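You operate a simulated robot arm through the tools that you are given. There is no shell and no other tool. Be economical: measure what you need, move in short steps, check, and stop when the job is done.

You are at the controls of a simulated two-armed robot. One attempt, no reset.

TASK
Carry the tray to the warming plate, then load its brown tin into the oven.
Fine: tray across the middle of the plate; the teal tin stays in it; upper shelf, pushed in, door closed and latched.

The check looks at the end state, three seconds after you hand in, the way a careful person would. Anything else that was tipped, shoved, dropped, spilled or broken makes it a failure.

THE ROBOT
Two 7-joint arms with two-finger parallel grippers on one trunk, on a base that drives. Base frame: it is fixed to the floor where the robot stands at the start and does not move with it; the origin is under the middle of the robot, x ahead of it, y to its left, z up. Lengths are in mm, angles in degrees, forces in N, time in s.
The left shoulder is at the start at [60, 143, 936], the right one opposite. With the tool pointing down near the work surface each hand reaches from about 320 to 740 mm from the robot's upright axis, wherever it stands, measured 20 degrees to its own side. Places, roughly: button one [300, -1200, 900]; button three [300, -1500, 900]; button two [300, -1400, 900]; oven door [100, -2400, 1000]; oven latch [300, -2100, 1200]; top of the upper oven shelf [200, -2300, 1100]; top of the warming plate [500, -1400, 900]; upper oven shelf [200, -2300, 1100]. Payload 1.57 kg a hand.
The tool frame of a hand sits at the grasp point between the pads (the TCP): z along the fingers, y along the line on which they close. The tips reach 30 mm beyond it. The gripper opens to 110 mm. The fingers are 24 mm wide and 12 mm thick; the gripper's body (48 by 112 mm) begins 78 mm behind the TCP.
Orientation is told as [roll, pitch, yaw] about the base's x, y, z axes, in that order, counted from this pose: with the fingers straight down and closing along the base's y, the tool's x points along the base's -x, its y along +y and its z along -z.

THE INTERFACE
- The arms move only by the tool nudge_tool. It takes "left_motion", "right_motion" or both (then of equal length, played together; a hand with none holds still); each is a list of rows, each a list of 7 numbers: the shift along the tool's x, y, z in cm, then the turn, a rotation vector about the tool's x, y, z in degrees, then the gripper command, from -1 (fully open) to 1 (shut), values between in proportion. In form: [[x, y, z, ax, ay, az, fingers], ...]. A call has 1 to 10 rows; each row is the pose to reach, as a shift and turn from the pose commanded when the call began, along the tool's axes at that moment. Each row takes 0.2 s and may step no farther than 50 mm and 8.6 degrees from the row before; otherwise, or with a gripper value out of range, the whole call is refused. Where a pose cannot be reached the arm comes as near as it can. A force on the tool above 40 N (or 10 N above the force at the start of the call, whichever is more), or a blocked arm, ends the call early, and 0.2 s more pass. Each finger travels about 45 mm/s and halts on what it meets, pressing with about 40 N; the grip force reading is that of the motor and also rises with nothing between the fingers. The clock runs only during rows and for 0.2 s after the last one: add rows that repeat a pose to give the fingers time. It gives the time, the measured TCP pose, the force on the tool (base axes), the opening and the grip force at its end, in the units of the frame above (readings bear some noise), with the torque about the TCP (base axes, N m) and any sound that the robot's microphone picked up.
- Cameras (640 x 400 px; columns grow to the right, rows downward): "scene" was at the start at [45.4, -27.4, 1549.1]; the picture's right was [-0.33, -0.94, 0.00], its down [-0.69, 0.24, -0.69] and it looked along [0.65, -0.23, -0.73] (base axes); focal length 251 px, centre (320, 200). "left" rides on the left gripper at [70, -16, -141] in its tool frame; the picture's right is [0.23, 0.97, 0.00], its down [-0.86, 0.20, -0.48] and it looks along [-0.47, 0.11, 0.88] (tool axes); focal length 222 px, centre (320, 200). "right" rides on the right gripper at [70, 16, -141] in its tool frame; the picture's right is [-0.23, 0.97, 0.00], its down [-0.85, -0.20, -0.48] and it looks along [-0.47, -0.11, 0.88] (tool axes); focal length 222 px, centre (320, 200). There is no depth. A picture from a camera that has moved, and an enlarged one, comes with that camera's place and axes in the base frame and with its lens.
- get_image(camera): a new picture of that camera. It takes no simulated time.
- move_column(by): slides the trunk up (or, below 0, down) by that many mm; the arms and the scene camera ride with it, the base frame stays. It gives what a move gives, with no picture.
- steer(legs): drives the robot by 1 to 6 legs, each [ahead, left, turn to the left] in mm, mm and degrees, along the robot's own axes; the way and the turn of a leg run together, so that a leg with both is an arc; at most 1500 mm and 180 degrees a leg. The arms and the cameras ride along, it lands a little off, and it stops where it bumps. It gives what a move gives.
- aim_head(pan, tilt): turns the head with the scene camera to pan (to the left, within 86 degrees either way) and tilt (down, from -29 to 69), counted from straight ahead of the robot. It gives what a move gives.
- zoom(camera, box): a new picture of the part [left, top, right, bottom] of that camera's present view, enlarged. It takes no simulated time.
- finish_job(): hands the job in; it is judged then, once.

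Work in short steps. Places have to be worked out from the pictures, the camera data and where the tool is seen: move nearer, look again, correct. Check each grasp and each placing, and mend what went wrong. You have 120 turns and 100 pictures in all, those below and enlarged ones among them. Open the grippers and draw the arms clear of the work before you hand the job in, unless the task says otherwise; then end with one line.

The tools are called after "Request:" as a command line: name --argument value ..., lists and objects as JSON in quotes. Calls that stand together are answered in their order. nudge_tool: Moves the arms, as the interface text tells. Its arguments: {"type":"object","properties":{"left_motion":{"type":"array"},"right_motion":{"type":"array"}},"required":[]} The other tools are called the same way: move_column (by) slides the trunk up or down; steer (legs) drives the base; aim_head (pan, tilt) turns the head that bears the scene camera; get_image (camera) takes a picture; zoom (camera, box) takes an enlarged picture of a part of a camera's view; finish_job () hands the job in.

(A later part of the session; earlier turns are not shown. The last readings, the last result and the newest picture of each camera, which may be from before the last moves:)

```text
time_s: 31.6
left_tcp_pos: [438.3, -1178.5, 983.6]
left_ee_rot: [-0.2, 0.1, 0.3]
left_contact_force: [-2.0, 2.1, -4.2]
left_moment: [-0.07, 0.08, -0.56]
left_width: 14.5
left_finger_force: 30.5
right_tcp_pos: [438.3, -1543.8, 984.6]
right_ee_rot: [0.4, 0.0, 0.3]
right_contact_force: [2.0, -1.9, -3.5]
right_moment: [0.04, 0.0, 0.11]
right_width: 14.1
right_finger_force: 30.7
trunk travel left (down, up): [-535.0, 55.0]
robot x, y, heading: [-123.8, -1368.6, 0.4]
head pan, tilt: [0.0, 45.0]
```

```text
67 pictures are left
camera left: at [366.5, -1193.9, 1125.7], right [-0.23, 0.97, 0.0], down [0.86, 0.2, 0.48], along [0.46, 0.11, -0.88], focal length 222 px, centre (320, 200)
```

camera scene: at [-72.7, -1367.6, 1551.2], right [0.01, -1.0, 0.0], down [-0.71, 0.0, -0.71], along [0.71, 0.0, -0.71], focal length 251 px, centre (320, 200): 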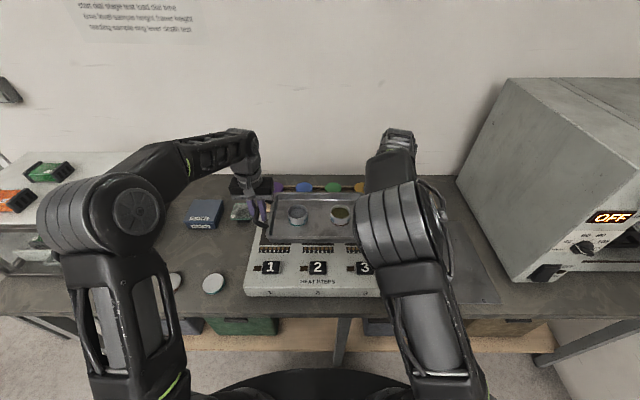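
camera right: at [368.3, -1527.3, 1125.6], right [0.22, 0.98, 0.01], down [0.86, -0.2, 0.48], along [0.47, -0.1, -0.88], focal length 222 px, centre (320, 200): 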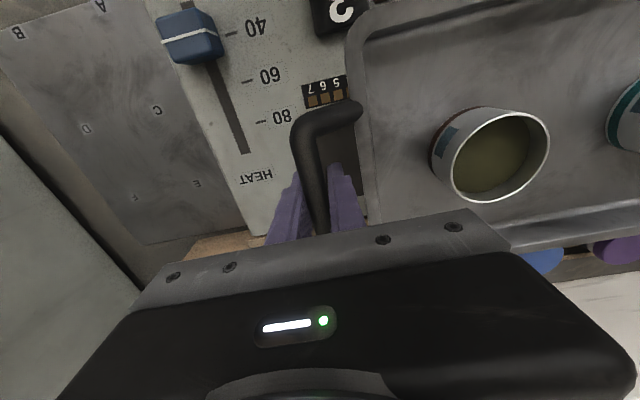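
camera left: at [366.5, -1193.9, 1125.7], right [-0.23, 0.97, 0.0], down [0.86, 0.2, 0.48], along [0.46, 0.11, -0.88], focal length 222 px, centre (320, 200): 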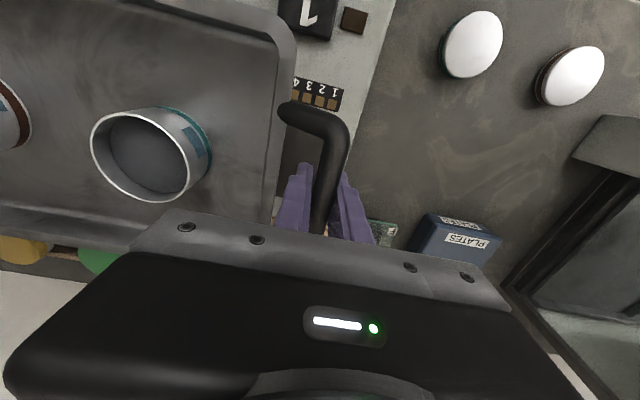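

The left camera fixes the LED strip at x≈379, which gives surface z≈880 and pad centre (449, -1361); hands are at x=438 and y is centred. I move +9 mm in x and go down 55 mm.

Request:
nudge_tool --left_motion '[[-0.9, 0, 0, 0, 0, 0, 1], [-0.9, 0, 1, 0, 0, 0, 1], [-0.9, 0, 2, 0, 0, 0, 1], [-0.9, 0, 3, 0, 0, 0, 1], [-0.9, 0, 4, 0, 0, 0, 1], [-0.9, 0, 5, 0, 0, 0, 1], [-0.9, 0, 5.5, 0, 0, 0, 1], [-0.9, 0, 5.5, 0, 0, 0, 1]]' --right_motion '[[-0.9, 0, 0, 0, 0, 0, 1], [-0.9, 0, 1, 0, 0, 0, 1], [-0.9, 0, 2, 0, 0, 0, 1], [-0.9, 0, 3, 0, 0, 0, 1], [-0.9, 0, 4, 0, 0, 0, 1], [-0.9, 0, 5, 0, 0, 0, 1], [-0.9, 0, 5.5, 0, 0, 0, 1], [-0.9, 0, 5.5, 0, 0, 0, 1]]'

Request:
zoom --camera "scene" --box '[220, 160, 420, 300]'

Request:
get_image --camera "left"

Request:
get_image --camera "right"

```text
time_s: 33.4
left_tcp_pos: [445.1, -1178.0, 930.3]
left_ee_rot: [-0.2, 0.1, 0.3]
left_contact_force: [-0.8, 8.8, -3.4]
left_moment: [-0.14, -0.03, -0.6]
left_width: 14.3
left_finger_force: 30.3
right_tcp_pos: [447.4, -1543.6, 928.9]
right_ee_rot: [0.3, 0.0, 0.4]
right_contact_force: [0.9, -9.5, -3.6]
right_moment: [0.18, 0.02, 0.15]
right_width: 14.5
right_finger_force: 30.3
trunk travel left (down, up): [-535.0, 55.0]
robot x, y, heading: [-124.7, -1364.5, 0.4]
head pan, tilt: [0.0, 45.0]
```

```text
2.86 times, centred on (320, 230) of scene
camera zoom: at [-72.7, -1367.7, 1551.2], right [0.01, -1.0, 0.0], down [-0.71, 0.0, -0.71], along [0.71, 0.0, -0.71], focal length 717 px, centre (320, 114)
```

zoom: 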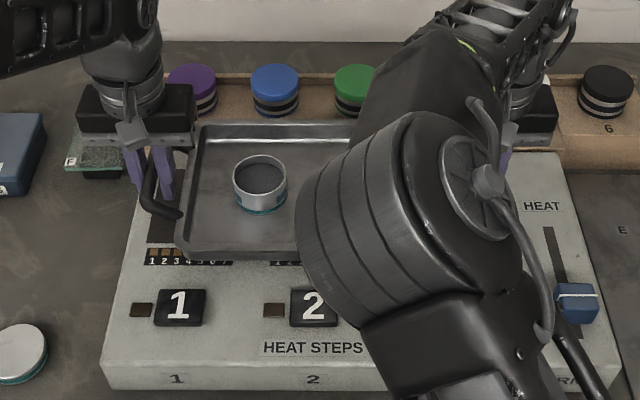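

```text
65 pictures are left
camera left: at [375.3, -1194.1, 1070.9], right [-0.23, 0.97, 0.0], down [0.85, 0.2, 0.48], along [0.46, 0.11, -0.88], focal length 222 px, centre (320, 200)
```

left: 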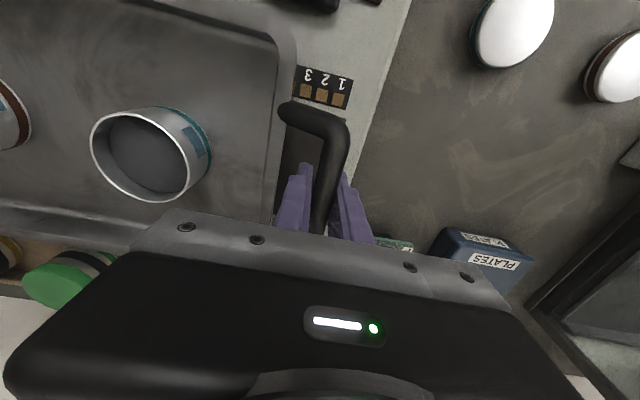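

```text
64 pictures are left
camera right: at [377.0, -1527.2, 1070.9], right [0.22, 0.98, 0.0], down [0.86, -0.2, 0.48], along [0.47, -0.1, -0.88], focal length 222 px, centre (320, 200)
```

right: 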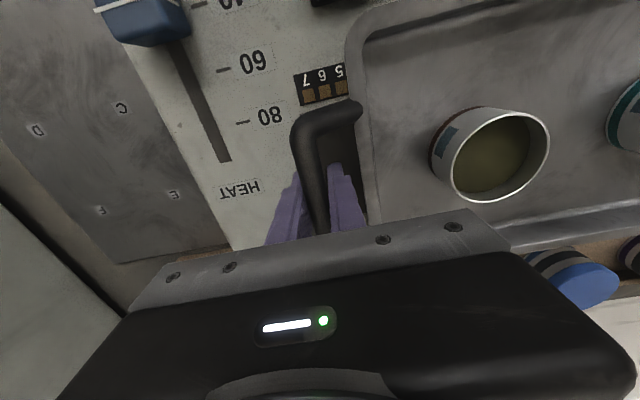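

The tray is symmetric over the pads in y; its far edge is close to the rack front, so I shift back 6 mm and lower to near contact.

Request:
nudge_tool --left_motion '[[0.3, 0, 0, 0, 0, 0, 1], [0.5, 0, 0.3, 0, 0, 0, 1], [0.5, 0, 0.7, 0, 0, 0, 1], [0.5, 0, 1.0, 0, 0, 0, 1], [0.5, 0, 1.3, 0, 0, 0, 1], [0.5, 0, 1.3, 0, 0, 0, 1]]' --right_motion '[[0.3, 0, 0, 0, 0, 0, 1], [0.7, 0, 0.3, 0, 0, 0, 1], [0.7, 0, 0.7, 0, 0, 0, 1], [0.7, 0, 1.0, 0, 0, 0, 1], [0.7, 0, 1.3, 0, 0, 0, 1], [0.7, 0, 1.3, 0, 0, 0, 1]]'

Request:
zoom --camera "scene" --box '[220, 160, 420, 300]'

```text
time_s: 34.8
left_tcp_pos: [441.0, -1178.4, 915.4]
left_ee_rot: [-0.1, 0.1, 0.2]
left_contact_force: [-2.5, 14.3, -3.5]
left_moment: [-0.22, 0.18, -0.68]
left_width: 14.8
left_finger_force: 30.4
right_tcp_pos: [440.1, -1543.3, 915.9]
right_ee_rot: [0.3, 0.0, 0.3]
right_contact_force: [2.9, -14.9, -3.8]
right_moment: [0.27, -0.19, -0.02]
right_width: 14.6
right_finger_force: 30.8
trunk travel left (down, up): [-535.0, 55.0]
robot x, y, heading: [-127.1, -1368.1, 0.3]
head pan, tilt: [0.0, 45.0]
```

```text
2.86 times, centred on (320, 230) of scene
camera zoom: at [-72.7, -1367.6, 1551.2], right [0.01, -1.0, 0.0], down [-0.71, 0.0, -0.71], along [0.71, 0.0, -0.71], focal length 717 px, centre (320, 114)
```

zoom: 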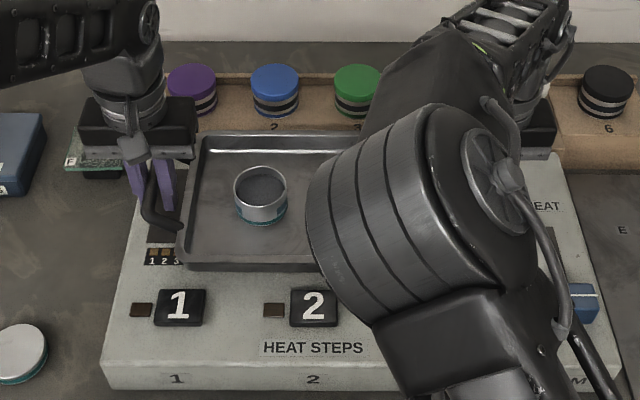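

Weight is still carried. I lower further in 2 mm steps and watch the vertical force.

Request:
nudge_tool --left_motion '[[0, 0.05, 0.2, 0, 0, 0, 1], [0, 0.05, 0.4, 0, 0, 0, 1], [0, 0.05, 0.6, 0, 0, 0, 1], [0, 0.05, 0.6, 0, 0, 0, 1]]' --right_motion '[[0, -0.05, 0.2, 0, 0, 0, 1], [0, -0.05, 0.4, 0, 0, 0, 1], [0, -0.05, 0.6, 0, 0, 0, 1], [0, -0.05, 0.6, 0, 0, 0, 1]]'

```text
time_s: 35.8
left_tcp_pos: [439.9, -1178.0, 909.6]
left_ee_rot: [-0.1, 0.1, 0.3]
left_contact_force: [-3.0, 11.0, -3.4]
left_moment: [-0.18, -0.15, -0.71]
left_width: 14.5
left_finger_force: 30.5
right_tcp_pos: [440.7, -1543.1, 909.8]
right_ee_rot: [0.3, -0.1, 0.3]
right_contact_force: [2.4, -12.0, -4.3]
right_moment: [0.21, 0.16, -0.03]
right_width: 14.4
right_finger_force: 30.3
trunk travel left (down, up): [-535.0, 55.0]
robot x, y, heading: [-123.1, -1364.9, 0.3]
head pan, tilt: [0.0, 45.0]
```

No contact yet; the plate is a bit lower than judged. I continue down.

Request:
nudge_tool --left_motion '[[0, 0.05, 0.2, 0, 0, 0, 1], [0, 0.05, 0.4, 0, 0, 0, 1], [0, 0.05, 0.6, 0, 0, 0, 1], [0, 0.05, 0.8, 0, 0, 0, 1], [0, 0.05, 0.8, 0, 0, 0, 1]]' --right_motion '[[0, -0.05, 0.2, 0, 0, 0, 1], [0, -0.05, 0.4, 0, 0, 0, 1], [0, -0.05, 0.6, 0, 0, 0, 1], [0, -0.05, 0.8, 0, 0, 0, 1], [0, -0.05, 0.8, 0, 0, 0, 1]]'

Request:
zoom --camera "scene" --box '[220, 160, 420, 300]'

```text
time_s: 37.0
left_tcp_pos: [439.9, -1178.6, 906.2]
left_ee_rot: [-0.2, -0.4, 0.3]
left_contact_force: [2.2, 5.4, 24.9]
left_moment: [-0.03, 0.19, -0.77]
left_width: 14.7
left_finger_force: 30.9
right_tcp_pos: [440.2, -1543.6, 903.2]
right_ee_rot: [0.2, -0.4, 0.5]
right_contact_force: [9.5, -3.3, 17.6]
right_moment: [0.04, 0.72, -0.21]
right_width: 14.4
right_finger_force: 30.8
trunk travel left (down, up): [-535.0, 55.0]
robot x, y, heading: [-124.8, -1365.5, 0.5]
head pan, tilt: [0.0, 45.0]
```

```text
2.86 times, centred on (320, 230) of scene
camera zoom: at [-75.5, -1367.6, 1551.9], right [0.01, -1.0, 0.0], down [-0.71, 0.0, -0.71], along [0.71, 0.0, -0.71], focal length 717 px, centre (320, 114)
```

zoom: 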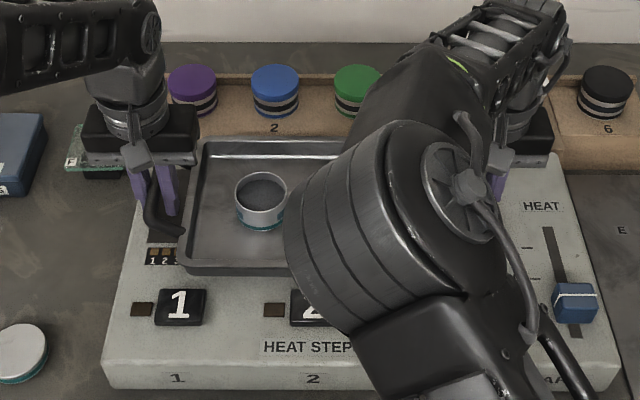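

Contact at TCP≈905, so the surface is ≈870 and the pads' middle is x≈458; the tray centre is ~437. There is ~20 mm to the rack, so I lift 8 mm, shift +11 mm, and set it down.

Request:
nudge_tool --left_motion '[[0, 0, -0.4, 0, 0, 0, 1], [0, 0, -0.9, 0, 0, 0, 1], [-0.5, 0, -0.9, 0, 0, 0, 1], [-1.1, 0, -0.9, 0, 0, 0, 1], [-1.1, 0, -0.6, 0, 0, 0, 1], [-1.1, 0, -0.3, 0, 0, 0, 1], [-1.1, 0, -0.1, 0, 0, 0, 1], [-1.1, 0, -0.1, 0, 0, 0, 1]]' --right_motion '[[0, 0, -0.4, 0, 0, 0, 1], [0, 0, -0.9, 0, 0, 0, 1], [-0.5, 0, -0.9, 0, 0, 0, 1], [-1.1, 0, -0.9, 0, 0, 0, 1], [-1.1, 0, -0.6, 0, 0, 0, 1], [-1.1, 0, -0.3, 0, 0, 0, 1], [-1.1, 0, -0.1, 0, 0, 0, 1], [-1.1, 0, -0.1, 0, 0, 0, 1]]'

Request:
zoom --camera "scene" --box '[220, 160, 420, 300]'

Request:
get_image --camera "right"

```text
time_s: 38.8
left_tcp_pos: [451.4, -1177.8, 903.7]
left_ee_rot: [-0.2, -0.1, 0.3]
left_contact_force: [-0.9, 5.3, 12.2]
left_moment: [-0.01, 0.78, -0.78]
left_width: 15.1
left_finger_force: 30.7
right_tcp_pos: [448.2, -1541.6, 910.8]
right_ee_rot: [0.2, -0.1, 0.3]
right_contact_force: [3.0, -3.9, -2.1]
right_moment: [0.08, -0.08, -0.48]
right_width: 14.7
right_finger_force: 30.7
right hand out of reach, approached as far as the arm can: row 5, 6, 7, 8
trunk travel left (down, up): [-535.0, 55.0]
robot x, y, heading: [-125.4, -1367.1, 0.0]
head pan, tilt: [0.0, 45.0]
```

```text
2.86 times, centred on (320, 230) of scene
camera zoom: at [-73.7, -1367.9, 1551.5], right [0.01, -1.0, 0.0], down [-0.71, 0.0, -0.71], along [0.71, 0.0, -0.71], focal length 717 px, centre (320, 114)
```

zoom: 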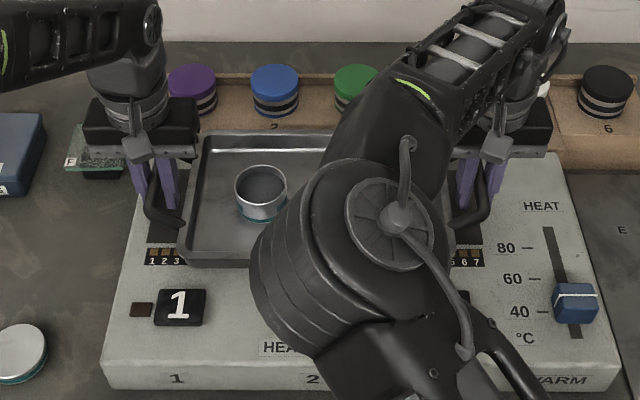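

```text
60 pictures are left
camera right: at [377.6, -1526.7, 1052.2], right [0.22, 0.98, 0.01], down [0.86, -0.2, 0.48], along [0.47, -0.1, -0.88], focal length 222 px, centre (320, 200)
```

right: 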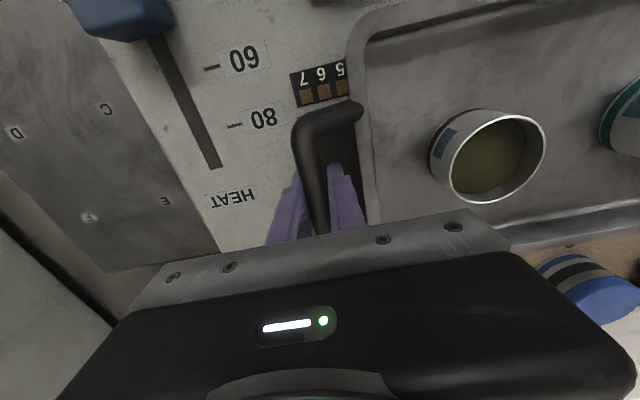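

The right arm hit its reach limit 6 mm high. I level the left end with it, then lower everything with the trunk by 6 mm.

Request:
nudge_tool --left_motion '[[0, 0, -0.4, 0, 0, 0, 1], [0, 0, -0.8, 0, 0, 0, 1], [0, 0, -0.8, 0, 0, 0, 1]]'

Request:
move_column --by -6

```text
time_s: 39.6
left_tcp_pos: [450.7, -1177.0, 911.5]
left_ee_rot: [-0.1, 0.2, 0.3]
left_contact_force: [-2.8, 4.2, -4.2]
left_moment: [-0.04, 0.19, -0.77]
left_width: 14.8
left_finger_force: 30.7
right_tcp_pos: [449.6, -1543.1, 909.8]
right_ee_rot: [0.3, 0.0, 0.4]
right_contact_force: [3.5, -3.9, -3.7]
right_moment: [0.12, -0.18, -0.34]
right_width: 14.5
right_finger_force: 30.2
trunk travel left (down, up): [-535.0, 55.0]
robot x, y, heading: [-124.0, -1369.6, 0.3]
head pan, tilt: [0.0, 45.0]
```

```text
time_s: 40.2
left_tcp_pos: [450.6, -1177.4, 905.8]
left_ee_rot: [-0.1, 0.0, 0.4]
left_contact_force: [-2.5, 4.8, -2.6]
left_moment: [-0.06, 0.07, -0.74]
left_width: 14.7
left_finger_force: 30.8
right_tcp_pos: [448.2, -1541.8, 904.5]
right_ee_rot: [0.3, -0.2, 0.5]
right_contact_force: [5.5, -5.7, 7.4]
right_moment: [0.1, 0.48, -0.32]
right_width: 14.8
right_finger_force: 30.5
trunk travel left (down, up): [-529.0, 61.0]
robot x, y, heading: [-126.2, -1369.0, 0.5]
head pan, tilt: [0.0, 45.0]
```

Just touching. One more millimetre down, then I'll open.

Request:
move_column --by -1.5

```text
time_s: 40.7
left_tcp_pos: [450.6, -1177.6, 906.2]
left_ee_rot: [-0.2, -0.1, 0.3]
left_contact_force: [0.3, 5.8, 6.6]
left_moment: [-0.06, 0.89, -0.74]
left_width: 14.7
left_finger_force: 30.5
right_tcp_pos: [448.2, -1542.0, 906.1]
right_ee_rot: [0.1, -0.2, 0.5]
right_contact_force: [6.4, -5.8, 23.3]
right_moment: [0.08, 0.25, -0.26]
right_width: 14.7
right_finger_force: 30.8
trunk travel left (down, up): [-527.0, 63.0]
robot x, y, heading: [-125.3, -1366.3, 0.4]
head pan, tilt: [0.0, 45.0]
```

The tray rests on the plate (both hands feel upward force). I open both grippers to ~34 mm.

Request:
nudge_tool --left_motion '[[0, 0, 0, 0, 0, 0, 0.7], [0, 0, 0, 0, 0, 0, 0.5], [0, 0, 0, 0, 0, 0, 0.38], [0, 0, 0, 0, 0, 0, 0.38]]' --right_motion '[[0, 0, 0, 0, 0, 0, 0.7], [0, 0, 0, 0, 0, 0, 0.5], [0, 0, 0, 0, 0, 0, 0.38], [0, 0, 0, 0, 0, 0, 0.38]]'

Request:
zoom --camera "left" --box '[220, 80, 420, 250]'

Request:
zoom --camera "right" --box '[220, 80, 420, 250]'

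```text
time_s: 41.7
left_tcp_pos: [450.2, -1177.4, 904.1]
left_ee_rot: [-0.2, 0.0, 0.2]
left_contact_force: [-0.7, 0.2, 0.2]
left_moment: [0.0, -0.01, 0.01]
left_width: 34.3
left_finger_force: 0.0
right_tcp_pos: [448.3, -1543.1, 903.1]
right_ee_rot: [0.3, 0.0, 0.6]
right_contact_force: [0.6, -0.4, 0.6]
right_moment: [-0.02, 0.0, 0.0]
right_width: 33.9
right_finger_force: 0.0
trunk travel left (down, up): [-527.0, 63.0]
robot x, y, heading: [-128.5, -1370.6, 0.1]
head pan, tilt: [0.0, 45.0]
```

```text
2.35 times, centred on (320, 165) of left
camera zoom: at [380.5, -1193.5, 1045.8], right [-0.23, 0.97, 0.0], down [0.85, 0.2, 0.48], along [0.46, 0.11, -0.88], focal length 523 px, centre (320, 282)
```

zoom: 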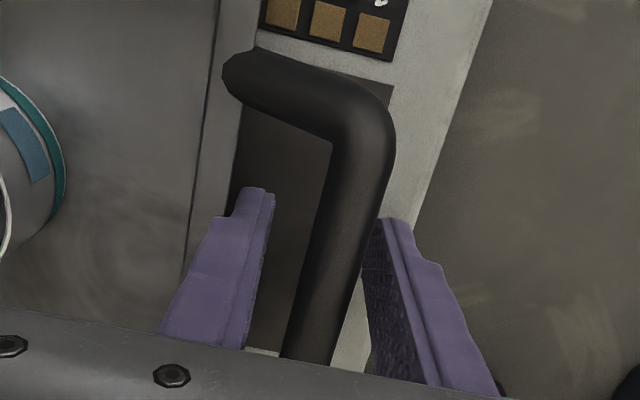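

```text
2.35 times, centred on (320, 165) of right
camera zoom: at [377.7, -1526.3, 1044.2], right [0.22, 0.98, 0.01], down [0.86, -0.2, 0.48], along [0.47, -0.1, -0.88], focal length 523 px, centre (320, 282)
```

zoom: 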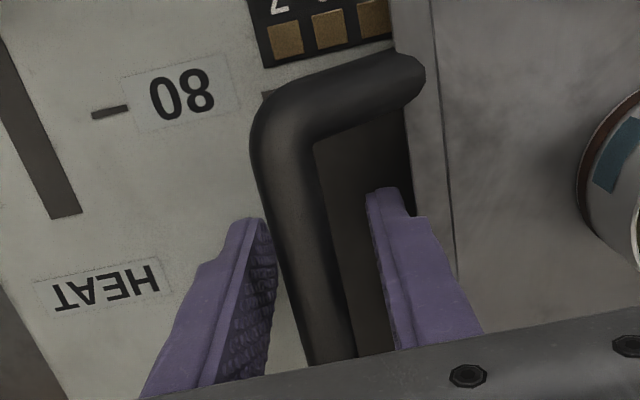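

Both hands are free of the bars. I open slightly more, and rise straight up 120 mm.

Request:
nudge_tool --left_motion '[[0, 0.3, 0, 0, 0, 0, 0.38], [0, 0.3, -1.5, 0, 0, 0, 0.38], [0, 0.3, -4, 0, 0, 0, 0.3], [0, 0.3, -8, 0, 0, 0, 0], [0, 0.3, -12, 0, 0, 0, 0], [0, 0.3, -12, 0, 0, 0, 0]]' --right_motion '[[0, 0, 0, 0, 0, 0, 0.38], [0, 0, -1.5, 0, 0, 0, 0.38], [0, 0, -4, 0, 0, 0, 0.3], [0, 0, -8, 0, 0, 0, 0], [0, 0, -12, 0, 0, 0, 0], [0, 0, -12, 0, 0, 0, 0]]'

Request:
get_image --camera "scene"

Request:
get_image --camera "right"

Request:
get_image --camera "left"

```text
time_s: 43.1
left_tcp_pos: [451.9, -1173.7, 1025.2]
left_ee_rot: [-0.2, 0.1, 0.4]
left_contact_force: [0.1, 0.5, 0.7]
left_moment: [0.01, 0.0, 0.02]
left_width: 54.9
left_finger_force: 0.2
right_tcp_pos: [448.8, -1541.3, 1021.6]
right_ee_rot: [0.2, 0.0, 0.4]
right_contact_force: [0.1, 0.1, -0.1]
right_moment: [-0.02, -0.02, 0.01]
right_width: 55.1
right_finger_force: 0.1
trunk travel left (down, up): [-527.0, 63.0]
robot x, y, heading: [-125.2, -1366.8, 0.2]
head pan, tilt: [0.0, 45.0]
```

```text
57 pictures are left
camera scene: at [-72.9, -1367.2, 1543.7], right [0.01, -1.0, 0.0], down [-0.71, 0.0, -0.71], along [0.71, 0.0, -0.71], focal length 251 px, centre (320, 200)
```

scene: 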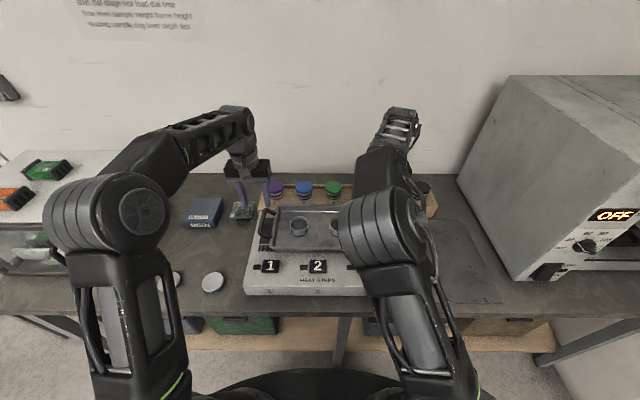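

```text
56 pictures are left
camera right: at [378.6, -1525.7, 1163.9], right [0.22, 0.98, 0.0], down [0.86, -0.2, 0.48], along [0.47, -0.1, -0.88], focal length 222 px, centre (320, 200)
```

right: 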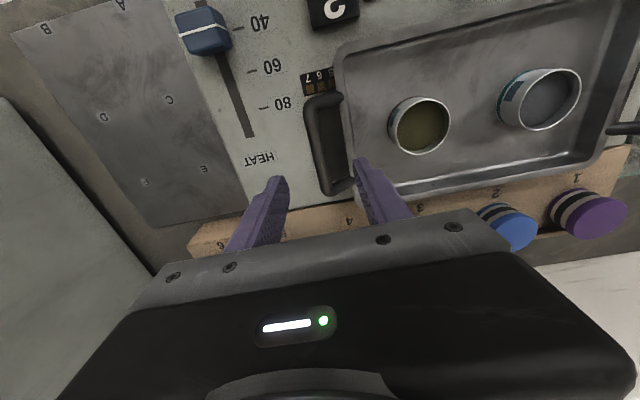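

```text
55 pictures are left
camera left: at [380.9, -1189.6, 1166.6], right [-0.23, 0.97, 0.0], down [0.85, 0.2, 0.48], along [0.46, 0.11, -0.88], focal length 222 px, centre (320, 200)
```

left: 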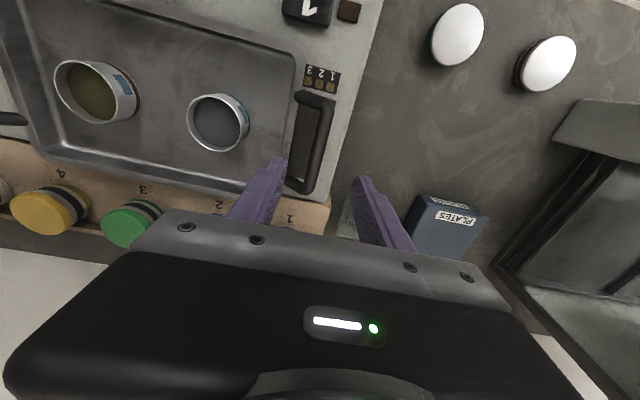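

The tray sits well. Brown tin ≈ (448, -1420), rim z≈900. Before grasping I study the oven to choose the hand.

Request:
aim_head --pan -65 --tilt 25

Request:
get_image --camera "scene"

Request:
zoom --camera "scene" --box '[200, 80, 420, 280]'

```text
time_s: 44.5
left_tcp_pos: [450.0, -1175.4, 1024.3]
left_ee_rot: [-0.1, 0.0, 0.3]
left_contact_force: [-0.6, 0.0, -1.2]
left_moment: [0.01, 0.01, -0.02]
left_width: 55.1
left_finger_force: 0.0
right_tcp_pos: [447.0, -1540.4, 1022.1]
right_ee_rot: [0.3, -0.1, 0.4]
right_contact_force: [0.0, 0.5, -0.2]
right_moment: [-0.02, -0.01, 0.0]
right_width: 54.9
right_finger_force: 0.1
trunk travel left (down, up): [-527.0, 63.0]
robot x, y, heading: [-124.2, -1367.7, 0.2]
head pan, tilt: [-65.0, 25.0]
```

```text
54 pictures are left
camera scene: at [-115.3, -1451.3, 1574.3], right [-0.9, -0.43, 0.0], down [-0.18, 0.38, -0.91], along [0.39, -0.82, -0.42], focal length 251 px, centre (320, 200)
```

scene: 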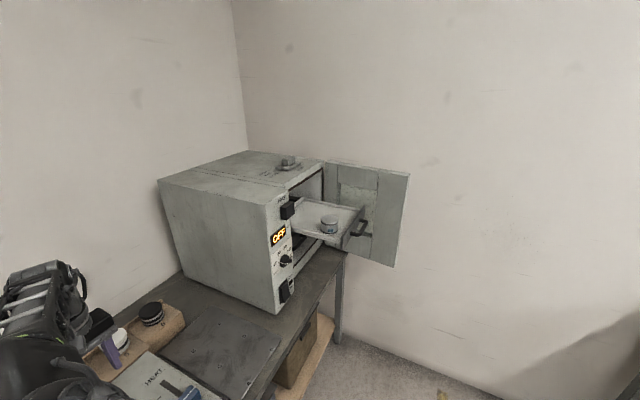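

```text
2.00 times, centred on (310, 180) of scene
camera zoom: at [-115.3, -1451.3, 1574.3], right [-0.9, -0.43, 0.0], down [-0.18, 0.38, -0.91], along [0.39, -0.82, -0.42], focal length 502 px, centre (340, 240)
```

zoom: 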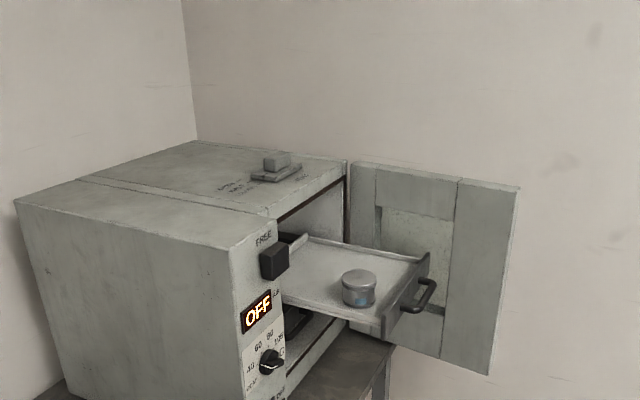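

The oven: shelf drawn out with another tin on it, door open on the right, black latch block under "FREE". I'll use the right hand for the tin, the robot standing left of the opening. I move the right hand above the brown tin, opened wide.

Request:
nudge_tool --right_motion '[[0, 4, 0, 0, 0, 0, -0.6], [0, 8, 0, 0, 0, 0, -0.6], [0, 12, 0, 0, 0, 0, -0.6], [0, 12, 3, 0, 0, 0, -0.6], [0, 12, 5, 0, 0, 0, -0.6], [0, 12, 5, 0, 0, 0, -0.6]]'

Request:
get_image --camera "right"

```text
time_s: 45.9
left_tcp_pos: [450.7, -1174.8, 1024.5]
left_ee_rot: [-0.2, -0.2, 0.3]
left_contact_force: [0.6, 0.1, -0.5]
left_moment: [0.0, 0.01, 0.0]
left_width: 54.8
left_finger_force: 0.0
right_tcp_pos: [447.5, -1422.6, 973.1]
right_ee_rot: [0.2, -0.1, 0.5]
right_contact_force: [-0.4, -0.6, -0.6]
right_moment: [0.01, 0.0, -0.04]
right_width: 88.0
right_finger_force: 0.1
trunk travel left (down, up): [-527.0, 63.0]
robot x, y, heading: [-124.5, -1368.1, 0.5]
head pan, tilt: [-65.0, 25.0]
```

```text
52 pictures are left
camera right: at [376.7, -1406.8, 1113.8], right [0.22, 0.98, 0.01], down [0.86, -0.2, 0.48], along [0.47, -0.1, -0.88], focal length 222 px, centre (320, 200)
```

right: 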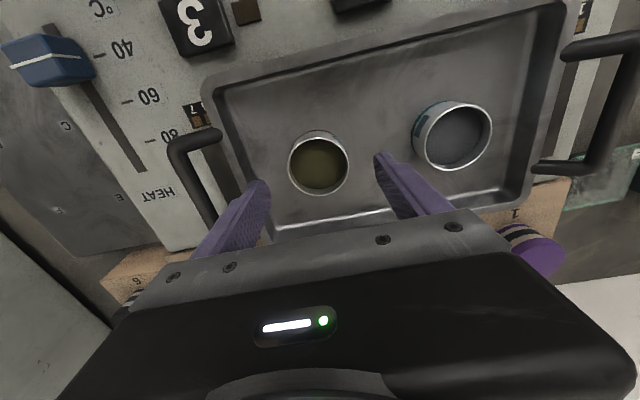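

Tin is centred between the fingers at (447, -1423), Ø≈59. I descend to TCP z≈907 (tips just above the tray floor).

Request:
nudge_tool --right_motion '[[0, 0, 2, 0, 0, 0, -0.6], [0, 0, 4, 0, 0, 0, -0.6], [0, 0, 5.5, 0, 0, 0, -0.6], [0, 0, 6.6, 0, 0, 0, -0.6], [0, 0, 6.6, 0, 0, 0, -0.6]]'

Request:
get_image --camera "right"

```text
time_s: 47.1
left_tcp_pos: [451.2, -1175.0, 1024.6]
left_ee_rot: [-0.2, 0.0, 0.2]
left_contact_force: [-0.6, -0.1, -0.5]
left_moment: [0.01, 0.03, -0.01]
left_width: 55.1
left_finger_force: 0.1
right_tcp_pos: [446.9, -1422.8, 905.5]
right_ee_rot: [0.3, -0.1, 0.5]
right_contact_force: [-0.1, 0.0, 0.1]
right_moment: [-0.01, -0.01, -0.01]
right_width: 88.0
right_finger_force: 0.0
trunk travel left (down, up): [-527.0, 63.0]
robot x, y, heading: [-124.9, -1367.8, 0.2]
head pan, tilt: [-65.0, 25.0]
```

```text
51 pictures are left
camera right: at [376.9, -1406.4, 1048.2], right [0.22, 0.98, 0.01], down [0.86, -0.2, 0.48], along [0.47, -0.1, -0.88], focal length 222 px, centre (320, 200)
```

right: 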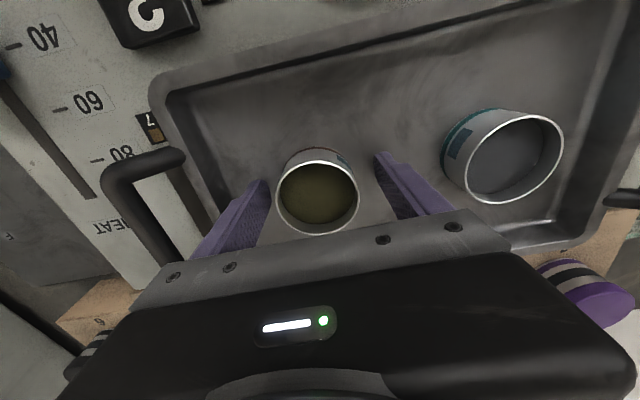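

Good alignment; I close the fingers on the tin.

Request:
nudge_tool --right_motion '[[0, 0, 0, 0, 0, 0, -0.4], [0, 0, 0, 0, 0, 0, -0.1], [0, 0, 0, 0, 0, 0, 0.1], [0, 0, 0, 0, 0, 0, 0.3], [0, 0, 0, 0, 0, 0, 0.5], [0, 0, 0, 0, 0, 0, 0.5]]'

```text
time_s: 48.5
left_tcp_pos: [451.5, -1174.5, 1024.0]
left_ee_rot: [-0.1, 0.1, 0.3]
left_contact_force: [0.2, -0.4, -0.6]
left_moment: [0.0, -0.02, -0.02]
left_width: 54.9
left_finger_force: 0.1
right_tcp_pos: [447.0, -1422.7, 907.2]
right_ee_rot: [0.3, -0.1, 0.4]
right_contact_force: [0.4, -0.3, 0.7]
right_moment: [-0.08, 0.0, -0.01]
right_width: 59.3
right_finger_force: 40.1
trunk travel left (down, up): [-527.0, 63.0]
robot x, y, heading: [-122.6, -1364.8, 0.1]
head pan, tilt: [-65.0, 25.0]
```

Held at 59.3 mm with 40 N. I lift 90 mm and check.

Request:
nudge_tool --right_motion '[[0, 0, -0.5, 0, 0, 0, 0.5], [0, 0, -1.5, 0, 0, 0, 0.5], [0, 0, -3, 0, 0, 0, 0.5], [0, 0, -4.5, 0, 0, 0, 0.5], [0, 0, -6, 0, 0, 0, 0.5], [0, 0, -7.5, 0, 0, 0, 0.5], [0, 0, -9, 0, 0, 0, 0.5], [0, 0, -9, 0, 0, 0, 0.5]]'

Request:
get_image --camera "right"

```text
time_s: 50.3
left_tcp_pos: [451.5, -1174.8, 1024.5]
left_ee_rot: [-0.3, 0.1, 0.3]
left_contact_force: [-0.1, -1.0, 0.2]
left_moment: [-0.04, -0.01, 0.04]
left_width: 54.9
left_finger_force: 0.2
right_tcp_pos: [446.4, -1422.0, 997.1]
right_ee_rot: [0.3, -0.1, 0.5]
right_contact_force: [0.1, 0.1, -0.5]
right_moment: [0.01, 0.0, 0.01]
right_width: 59.5
right_finger_force: 39.9
trunk travel left (down, up): [-527.0, 63.0]
robot x, y, heading: [-124.6, -1367.9, 0.4]
head pan, tilt: [-65.0, 25.0]
```

```text
50 pictures are left
camera right: at [376.9, -1406.9, 1139.0], right [0.22, 0.98, 0.01], down [0.86, -0.2, 0.48], along [0.47, -0.1, -0.88], focal length 222 px, centre (320, 200)
```

right: 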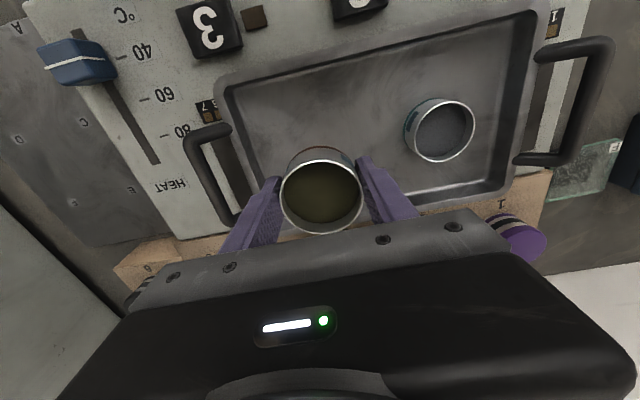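

Tin held upright. I back away 450 mm, raise the trunk 60 mm, strafe to y≈-2080, and look at the oven.

Request:
steer --legs '[[-450, 0, 0], [0, -710, 0]]'

Request:
move_column --by 60

Request:
aim_head --pan -20 --tilt 30

Request:
get_image --camera "scene"

```text
time_s: 56.5
left_tcp_pos: [2.0, -1886.6, 1024.6]
left_ee_rot: [-0.2, 0.0, 0.2]
left_contact_force: [-1.3, 0.9, 0.8]
left_moment: [0.0, 0.0, 0.0]
left_width: 55.0
left_finger_force: 0.0
right_tcp_pos: [-2.0, -2135.2, 995.7]
right_ee_rot: [0.2, -0.1, 0.4]
right_contact_force: [-0.5, -0.2, -1.2]
right_moment: [0.03, 0.01, -0.01]
right_width: 59.3
right_finger_force: 39.8
trunk travel left (down, up): [-527.0, 63.0]
robot x, y, heading: [-574.5, -2076.2, 0.1]
head pan, tilt: [-65.0, 25.0]
```

```text
time_s: 57.5
left_tcp_pos: [4.1, -1886.0, 1083.9]
left_ee_rot: [-0.1, 0.1, 0.2]
left_contact_force: [-0.4, 0.3, -0.4]
left_moment: [-0.03, 0.03, 0.04]
left_width: 54.7
left_finger_force: 0.0
right_tcp_pos: [-0.8, -2134.8, 1057.5]
right_ee_rot: [0.3, 0.0, 0.4]
right_contact_force: [0.0, -0.2, -0.3]
right_moment: [-0.02, 0.01, 0.02]
right_width: 59.3
right_finger_force: 39.9
trunk travel left (down, up): [-587.0, 3.0]
robot x, y, heading: [-570.0, -2075.9, 0.3]
head pan, tilt: [-65.0, 25.0]
```

```text
time_s: 58.6
left_tcp_pos: [2.9, -1886.5, 1085.7]
left_ee_rot: [-0.2, 0.0, 0.1]
left_contact_force: [0.9, 0.3, 0.2]
left_moment: [0.01, 0.01, -0.02]
left_width: 55.2
left_finger_force: 0.1
right_tcp_pos: [-0.6, -2134.5, 1057.3]
right_ee_rot: [0.4, -0.1, 0.4]
right_contact_force: [-0.3, 0.1, -0.8]
right_moment: [0.01, 0.05, -0.01]
right_width: 59.4
right_finger_force: 40.4
trunk travel left (down, up): [-587.0, 3.0]
robot x, y, heading: [-571.5, -2077.4, 0.2]
head pan, tilt: [-20.0, 30.0]
```

```text
49 pictures are left
camera scene: at [-517.9, -2109.8, 1626.3], right [-0.34, -0.94, 0.0], down [-0.47, 0.17, -0.87], along [0.81, -0.29, -0.5], focal length 251 px, centre (320, 200)
```

scene: 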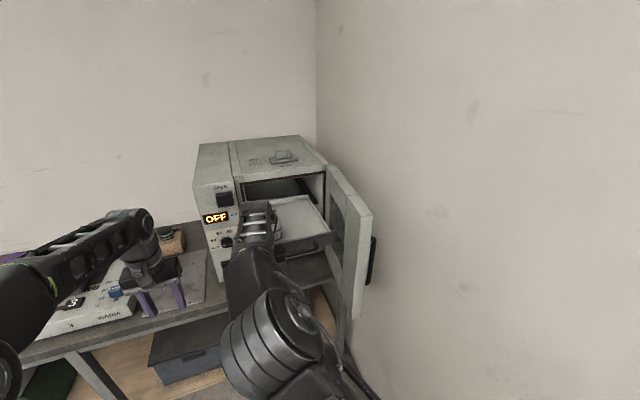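

I zoom on the oven to find shelf corners, door and latch.

Request:
zoom --camera "scene" --box '[190, 120, 390, 330]'

Request:
get_image --camera "right"

```text
1.90 times, centred on (290, 225) of scene
camera zoom: at [-517.9, -2109.8, 1626.3], right [-0.34, -0.94, 0.0], down [-0.47, 0.17, -0.87], along [0.81, -0.29, -0.5], focal length 478 px, centre (377, 152)
```

zoom: 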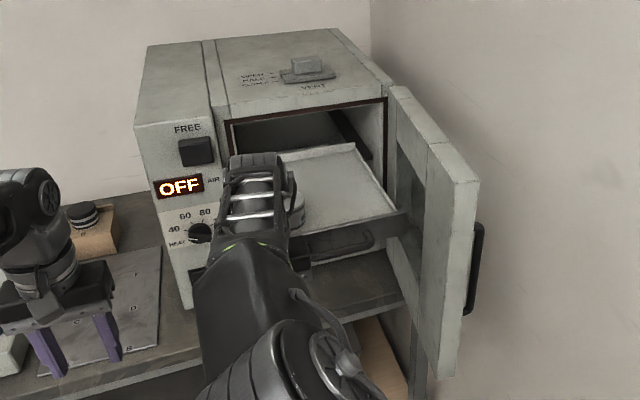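

```text
47 pictures are left
camera right: at [-71.6, -2118.5, 1198.8], right [0.22, 0.98, 0.01], down [0.86, -0.2, 0.48], along [0.47, -0.1, -0.88], focal length 222 px, centre (320, 200)
```

right: 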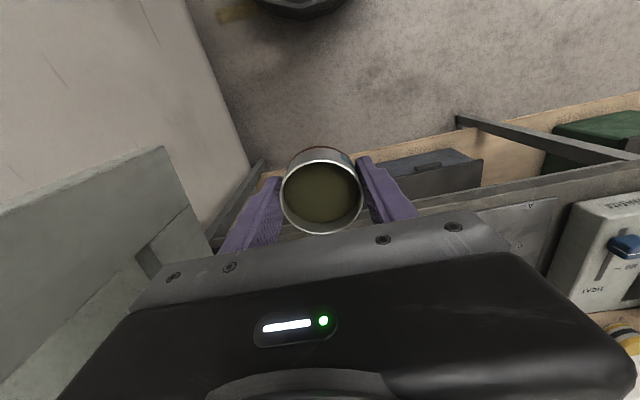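

The arm hides the shelf, so I use the wrist camera: raise the right hand to z≈1190 and drive so that it hovers just before the shelf.

Request:
nudge_tool --right_motion '[[0, 0, -2, 0, 0, 0, 0.5], [0, 0, -4, 0, 0, 0, 0.5], [0, 0, -6, 0, 0, 0, 0.5], [0, 0, -8, 0, 0, 0, 0.5], [0, 0, -10, 0, 0, 0, 0.5], [0, 0, -12, 0, 0, 0, 0.5], [0, 0, -13.5, 0, 0, 0, 0.5], [0, 0, -13.5, 0, 0, 0, 0.5]]'

Request:
steer --legs '[[100, -100, 0]]'

Request:
get_image --camera "right"

Request:
get_image --camera "scene"

```text
time_s: 60.4
left_tcp_pos: [2.7, -1885.5, 1084.2]
left_ee_rot: [-0.1, 0.0, 0.1]
left_contact_force: [0.7, -0.6, -0.3]
left_moment: [-0.04, -0.01, -0.01]
left_width: 55.2
left_finger_force: 0.0
right_tcp_pos: [-27.0, -2141.2, 1143.5]
right_ee_rot: [0.4, -0.4, 0.4]
right_contact_force: [-0.1, 0.6, -1.9]
right_moment: [0.0, -0.02, 0.0]
right_width: 59.3
right_finger_force: 39.7
right hand out of reach, approached as far as the arm can: row 4, 5, 6, 7, 8
trunk travel left (down, up): [-587.0, 3.0]
robot x, y, heading: [-575.6, -2078.0, 0.4]
head pan, tilt: [-20.0, 30.0]
```

```text
time_s: 61.7
left_tcp_pos: [104.6, -1988.4, 1084.1]
left_ee_rot: [-0.1, 0.1, 0.1]
left_contact_force: [0.6, -0.8, 0.0]
left_moment: [0.0, 0.04, 0.02]
left_width: 55.1
left_finger_force: 0.2
right_tcp_pos: [75.1, -2243.3, 1141.1]
right_ee_rot: [0.3, -0.4, 0.2]
right_contact_force: [0.6, 0.1, -0.9]
right_moment: [0.03, 0.06, 0.02]
right_width: 59.4
right_finger_force: 39.4
trunk travel left (down, up): [-587.0, 3.0]
robot x, y, heading: [-470.1, -2178.5, 0.5]
head pan, tilt: [-20.0, 30.0]
```

```text
46 pictures are left
camera right: at [4.2, -2227.8, 1282.7], right [0.22, 0.97, 0.01], down [0.85, -0.2, 0.48], along [0.47, -0.1, -0.88], focal length 222 px, centre (320, 200)
```

right: 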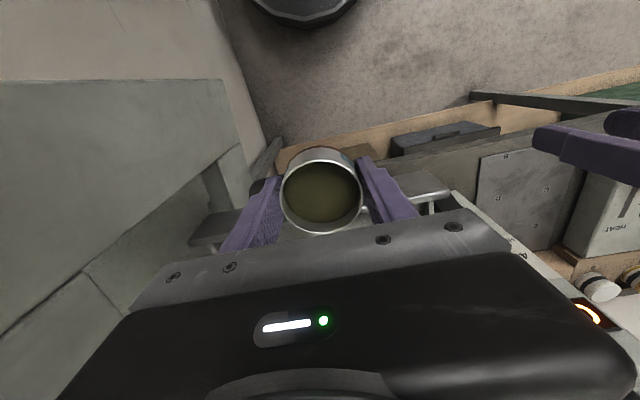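

```text
45 pictures are left
camera scene: at [-416.0, -2211.4, 1626.2], right [-0.34, -0.94, 0.0], down [-0.47, 0.17, -0.87], along [0.81, -0.29, -0.5], focal length 251 px, centre (320, 200)
```

scene: 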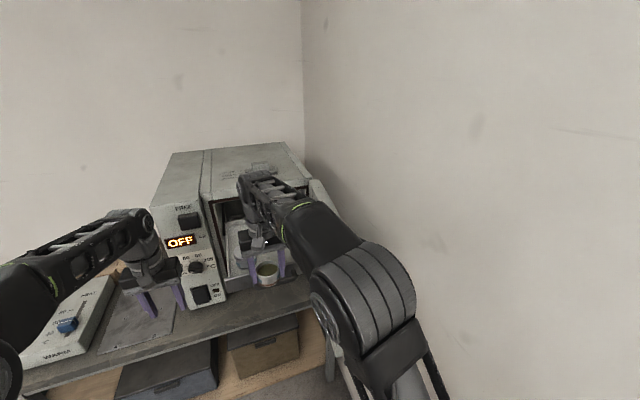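

The elbow swung outward and the shelf is now more visible; I zoom.

Request:
zoom --camera "scene" --box '[150, 140, 350, 320]'

Request:
zoom --camera "right" --box '[160, 110, 520, 280]'

```text
2.22 times, centred on (250, 230) of scene
camera zoom: at [-416.0, -2211.4, 1626.2], right [-0.34, -0.94, 0.0], down [-0.47, 0.17, -0.87], along [0.81, -0.29, -0.5], focal length 558 px, centre (476, 133)
```

zoom: 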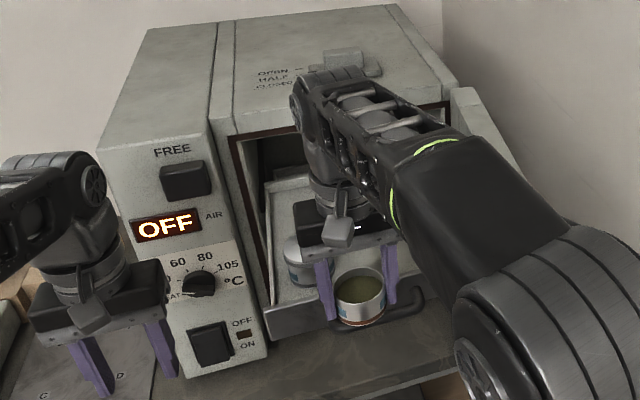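

```text
1.78 times, centred on (340, 195) of right
camera zoom: at [4.2, -2227.8, 1282.7], right [0.22, 0.97, 0.01], down [0.85, -0.2, 0.48], along [0.47, -0.1, -0.88], focal length 395 px, centre (284, 209)
```

zoom: 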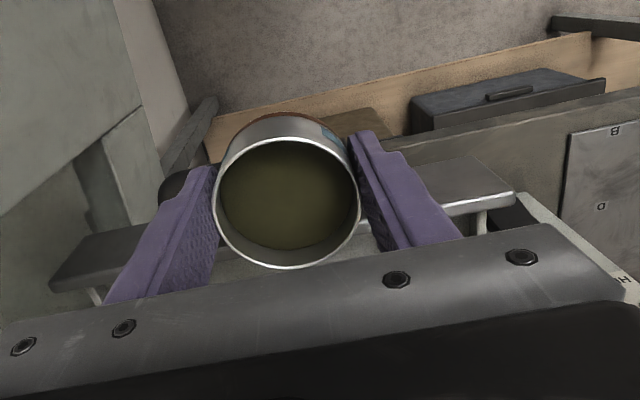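

Combining three views: shelf top z≈1080, front lip x≈125, y from -2125 to -2410, lidded tin at about (190, -2182). I'll set ours at about (195, -2290). First I pull the hand back a bit to gain height.

Request:
nudge_tool --right_motion '[[2, 0, 0, 0, 0, 0, 0.5], [4, 0, 0, 0, 0, 0, 0.5], [6, 0, 0, 0, 0, 0, 0.5], [8, 0, 0, 0, 0, 0, 0.5], [8, 0, 0, 0, 0, 0, 0.5]]'

```text
time_s: 62.9
left_tcp_pos: [104.9, -1987.6, 1084.1]
left_ee_rot: [-0.2, 0.1, 0.1]
left_contact_force: [0.3, 0.2, 0.9]
left_moment: [0.02, 0.0, 0.02]
left_width: 55.1
left_finger_force: 0.1
right_tcp_pos: [-6.6, -2243.5, 1140.2]
right_ee_rot: [0.4, -0.5, 0.2]
right_contact_force: [-0.5, -0.6, -0.7]
right_moment: [0.01, 0.0, 0.0]
right_width: 59.4
right_finger_force: 40.0
trunk travel left (down, up): [-587.0, 3.0]
robot x, y, heading: [-473.0, -2179.6, 0.2]
head pan, tilt: [-20.0, 30.0]
```

Now I raise 45 mm.

Request:
nudge_tool --right_motion '[[0, 0, -1.5, 0, 0, 0, 0.5], [0, 0, -3, 0, 0, 0, 0.5], [0, 0, -4.5, 0, 0, 0, 0.5], [0, 0, -4.5, 0, 0, 0, 0.5]]'

Request:
steer --legs '[[0, -48, 0], [195, 0, 0]]'

Request:
get_image --camera "right"

Request:
get_image --camera "scene"

```text
time_s: 63.9
left_tcp_pos: [104.0, -1986.3, 1084.1]
left_ee_rot: [-0.3, 0.1, 0.1]
left_contact_force: [0.8, 0.5, 0.1]
left_moment: [-0.02, -0.02, 0.01]
left_width: 54.9
left_finger_force: 0.1
right_tcp_pos: [-5.8, -2244.0, 1179.0]
right_ee_rot: [0.4, -0.5, 0.3]
right_contact_force: [-0.4, 0.4, -0.6]
right_moment: [0.02, 0.0, -0.02]
right_width: 58.9
right_finger_force: 40.2
right hand out of reach, approached as far as the arm can: row 3, 4
trunk travel left (down, up): [-587.0, 3.0]
robot x, y, heading: [-473.5, -2180.3, -0.1]
head pan, tilt: [-20.0, 30.0]
```

```text
time_s: 65.8
left_tcp_pos: [228.1, -2035.0, 1086.5]
left_ee_rot: [-0.2, 1.8, -0.1]
left_contact_force: [-9.3, 0.7, 3.4]
left_moment: [-0.17, -1.21, 0.07]
left_width: 54.9
left_finger_force: 0.1
right_tcp_pos: [127.4, -2290.1, 1178.6]
right_ee_rot: [0.4, -0.6, 0.2]
right_contact_force: [-0.2, 0.0, -0.7]
right_moment: [0.0, 0.02, 0.04]
right_width: 58.8
right_finger_force: 40.5
trunk travel left (down, up): [-587.0, 3.0]
robot x, y, heading: [-334.5, -2224.8, 0.2]
head pan, tilt: [-20.0, 30.0]
stopped in leg 2: the force on the tool passed its limit (the readings are from after the stop); the commanded pose is now the measured one
```

```text
42 pictures are left
camera right: at [56.6, -2274.1, 1319.8], right [0.22, 0.97, 0.01], down [0.85, -0.2, 0.49], along [0.48, -0.1, -0.87], focal length 222 px, centre (320, 200)
```

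right: 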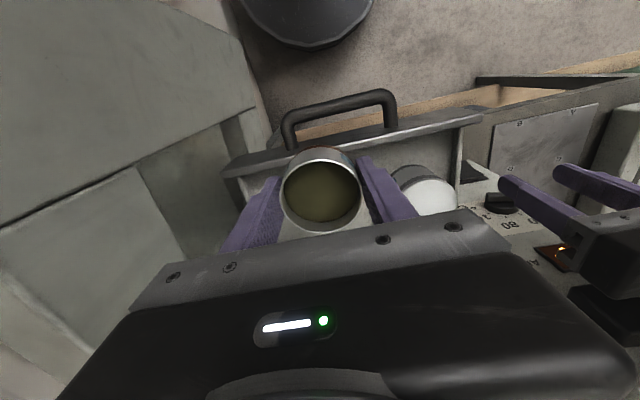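

```text
41 pictures are left
camera scene: at [-284.3, -2256.7, 1626.4], right [-0.34, -0.94, 0.0], down [-0.47, 0.17, -0.87], along [0.82, -0.29, -0.5], focal length 251 px, centre (320, 200)
```

scene: 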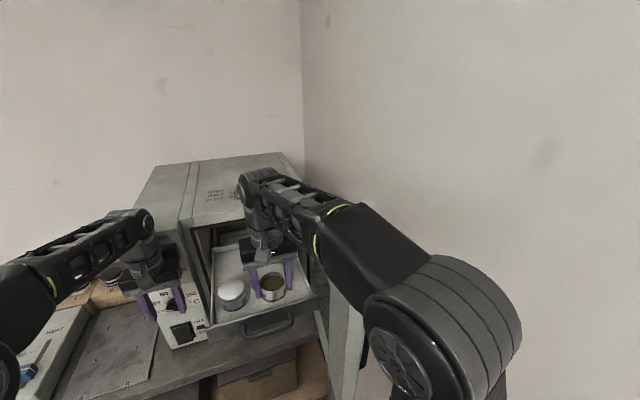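

The left hand touched the oven's front (I'd left it stretched out). I draw it straight back and look whether anything there changed.

Request:
nudge_tool --left_motion '[[3, 0, 0, 0, 0, 0, 0], [7, 0, 0, 0, 0, 0, 0], [11, 0, 0, 0, 0, 0, 0], [15, 2, 0, 0, 0, 0, 0], [18, 5, 0, 0, 0, 0, 0], [18, 5, 0, 0, 0, 0, 0]]'

Request:
zoom --camera "scene" --box '[110, 150, 350, 350]'

```text
time_s: 67.2
left_tcp_pos: [48.5, -1984.2, 1090.6]
left_ee_rot: [0.1, 1.9, -0.1]
left_contact_force: [-0.2, 1.4, 0.2]
left_moment: [-0.02, -0.03, -0.02]
left_width: 55.0
left_finger_force: 0.0
right_tcp_pos: [130.0, -2290.6, 1178.3]
right_ee_rot: [0.3, -0.5, 0.4]
right_contact_force: [0.6, 0.2, -1.0]
right_moment: [0.04, -0.02, 0.0]
right_width: 59.3
right_finger_force: 39.5
trunk travel left (down, up): [-587.0, 3.0]
robot x, y, heading: [-338.0, -2227.0, 0.2]
head pan, tilt: [-20.0, 30.0]
```

```text
2.00 times, centred on (230, 250) of scene
camera zoom: at [-281.3, -2257.1, 1626.3], right [-0.34, -0.94, 0.0], down [-0.47, 0.17, -0.87], along [0.81, -0.29, -0.5], focal length 502 px, centre (500, 100)
```

zoom: 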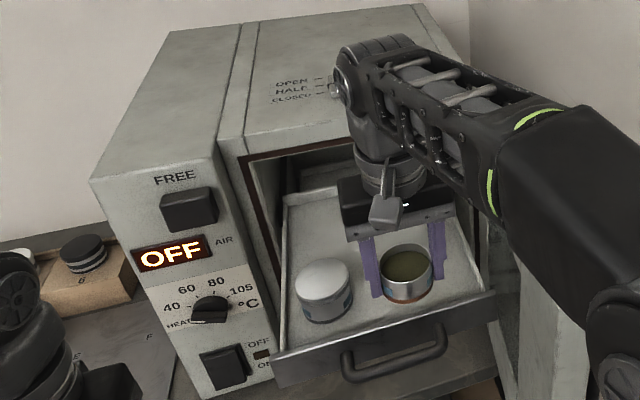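

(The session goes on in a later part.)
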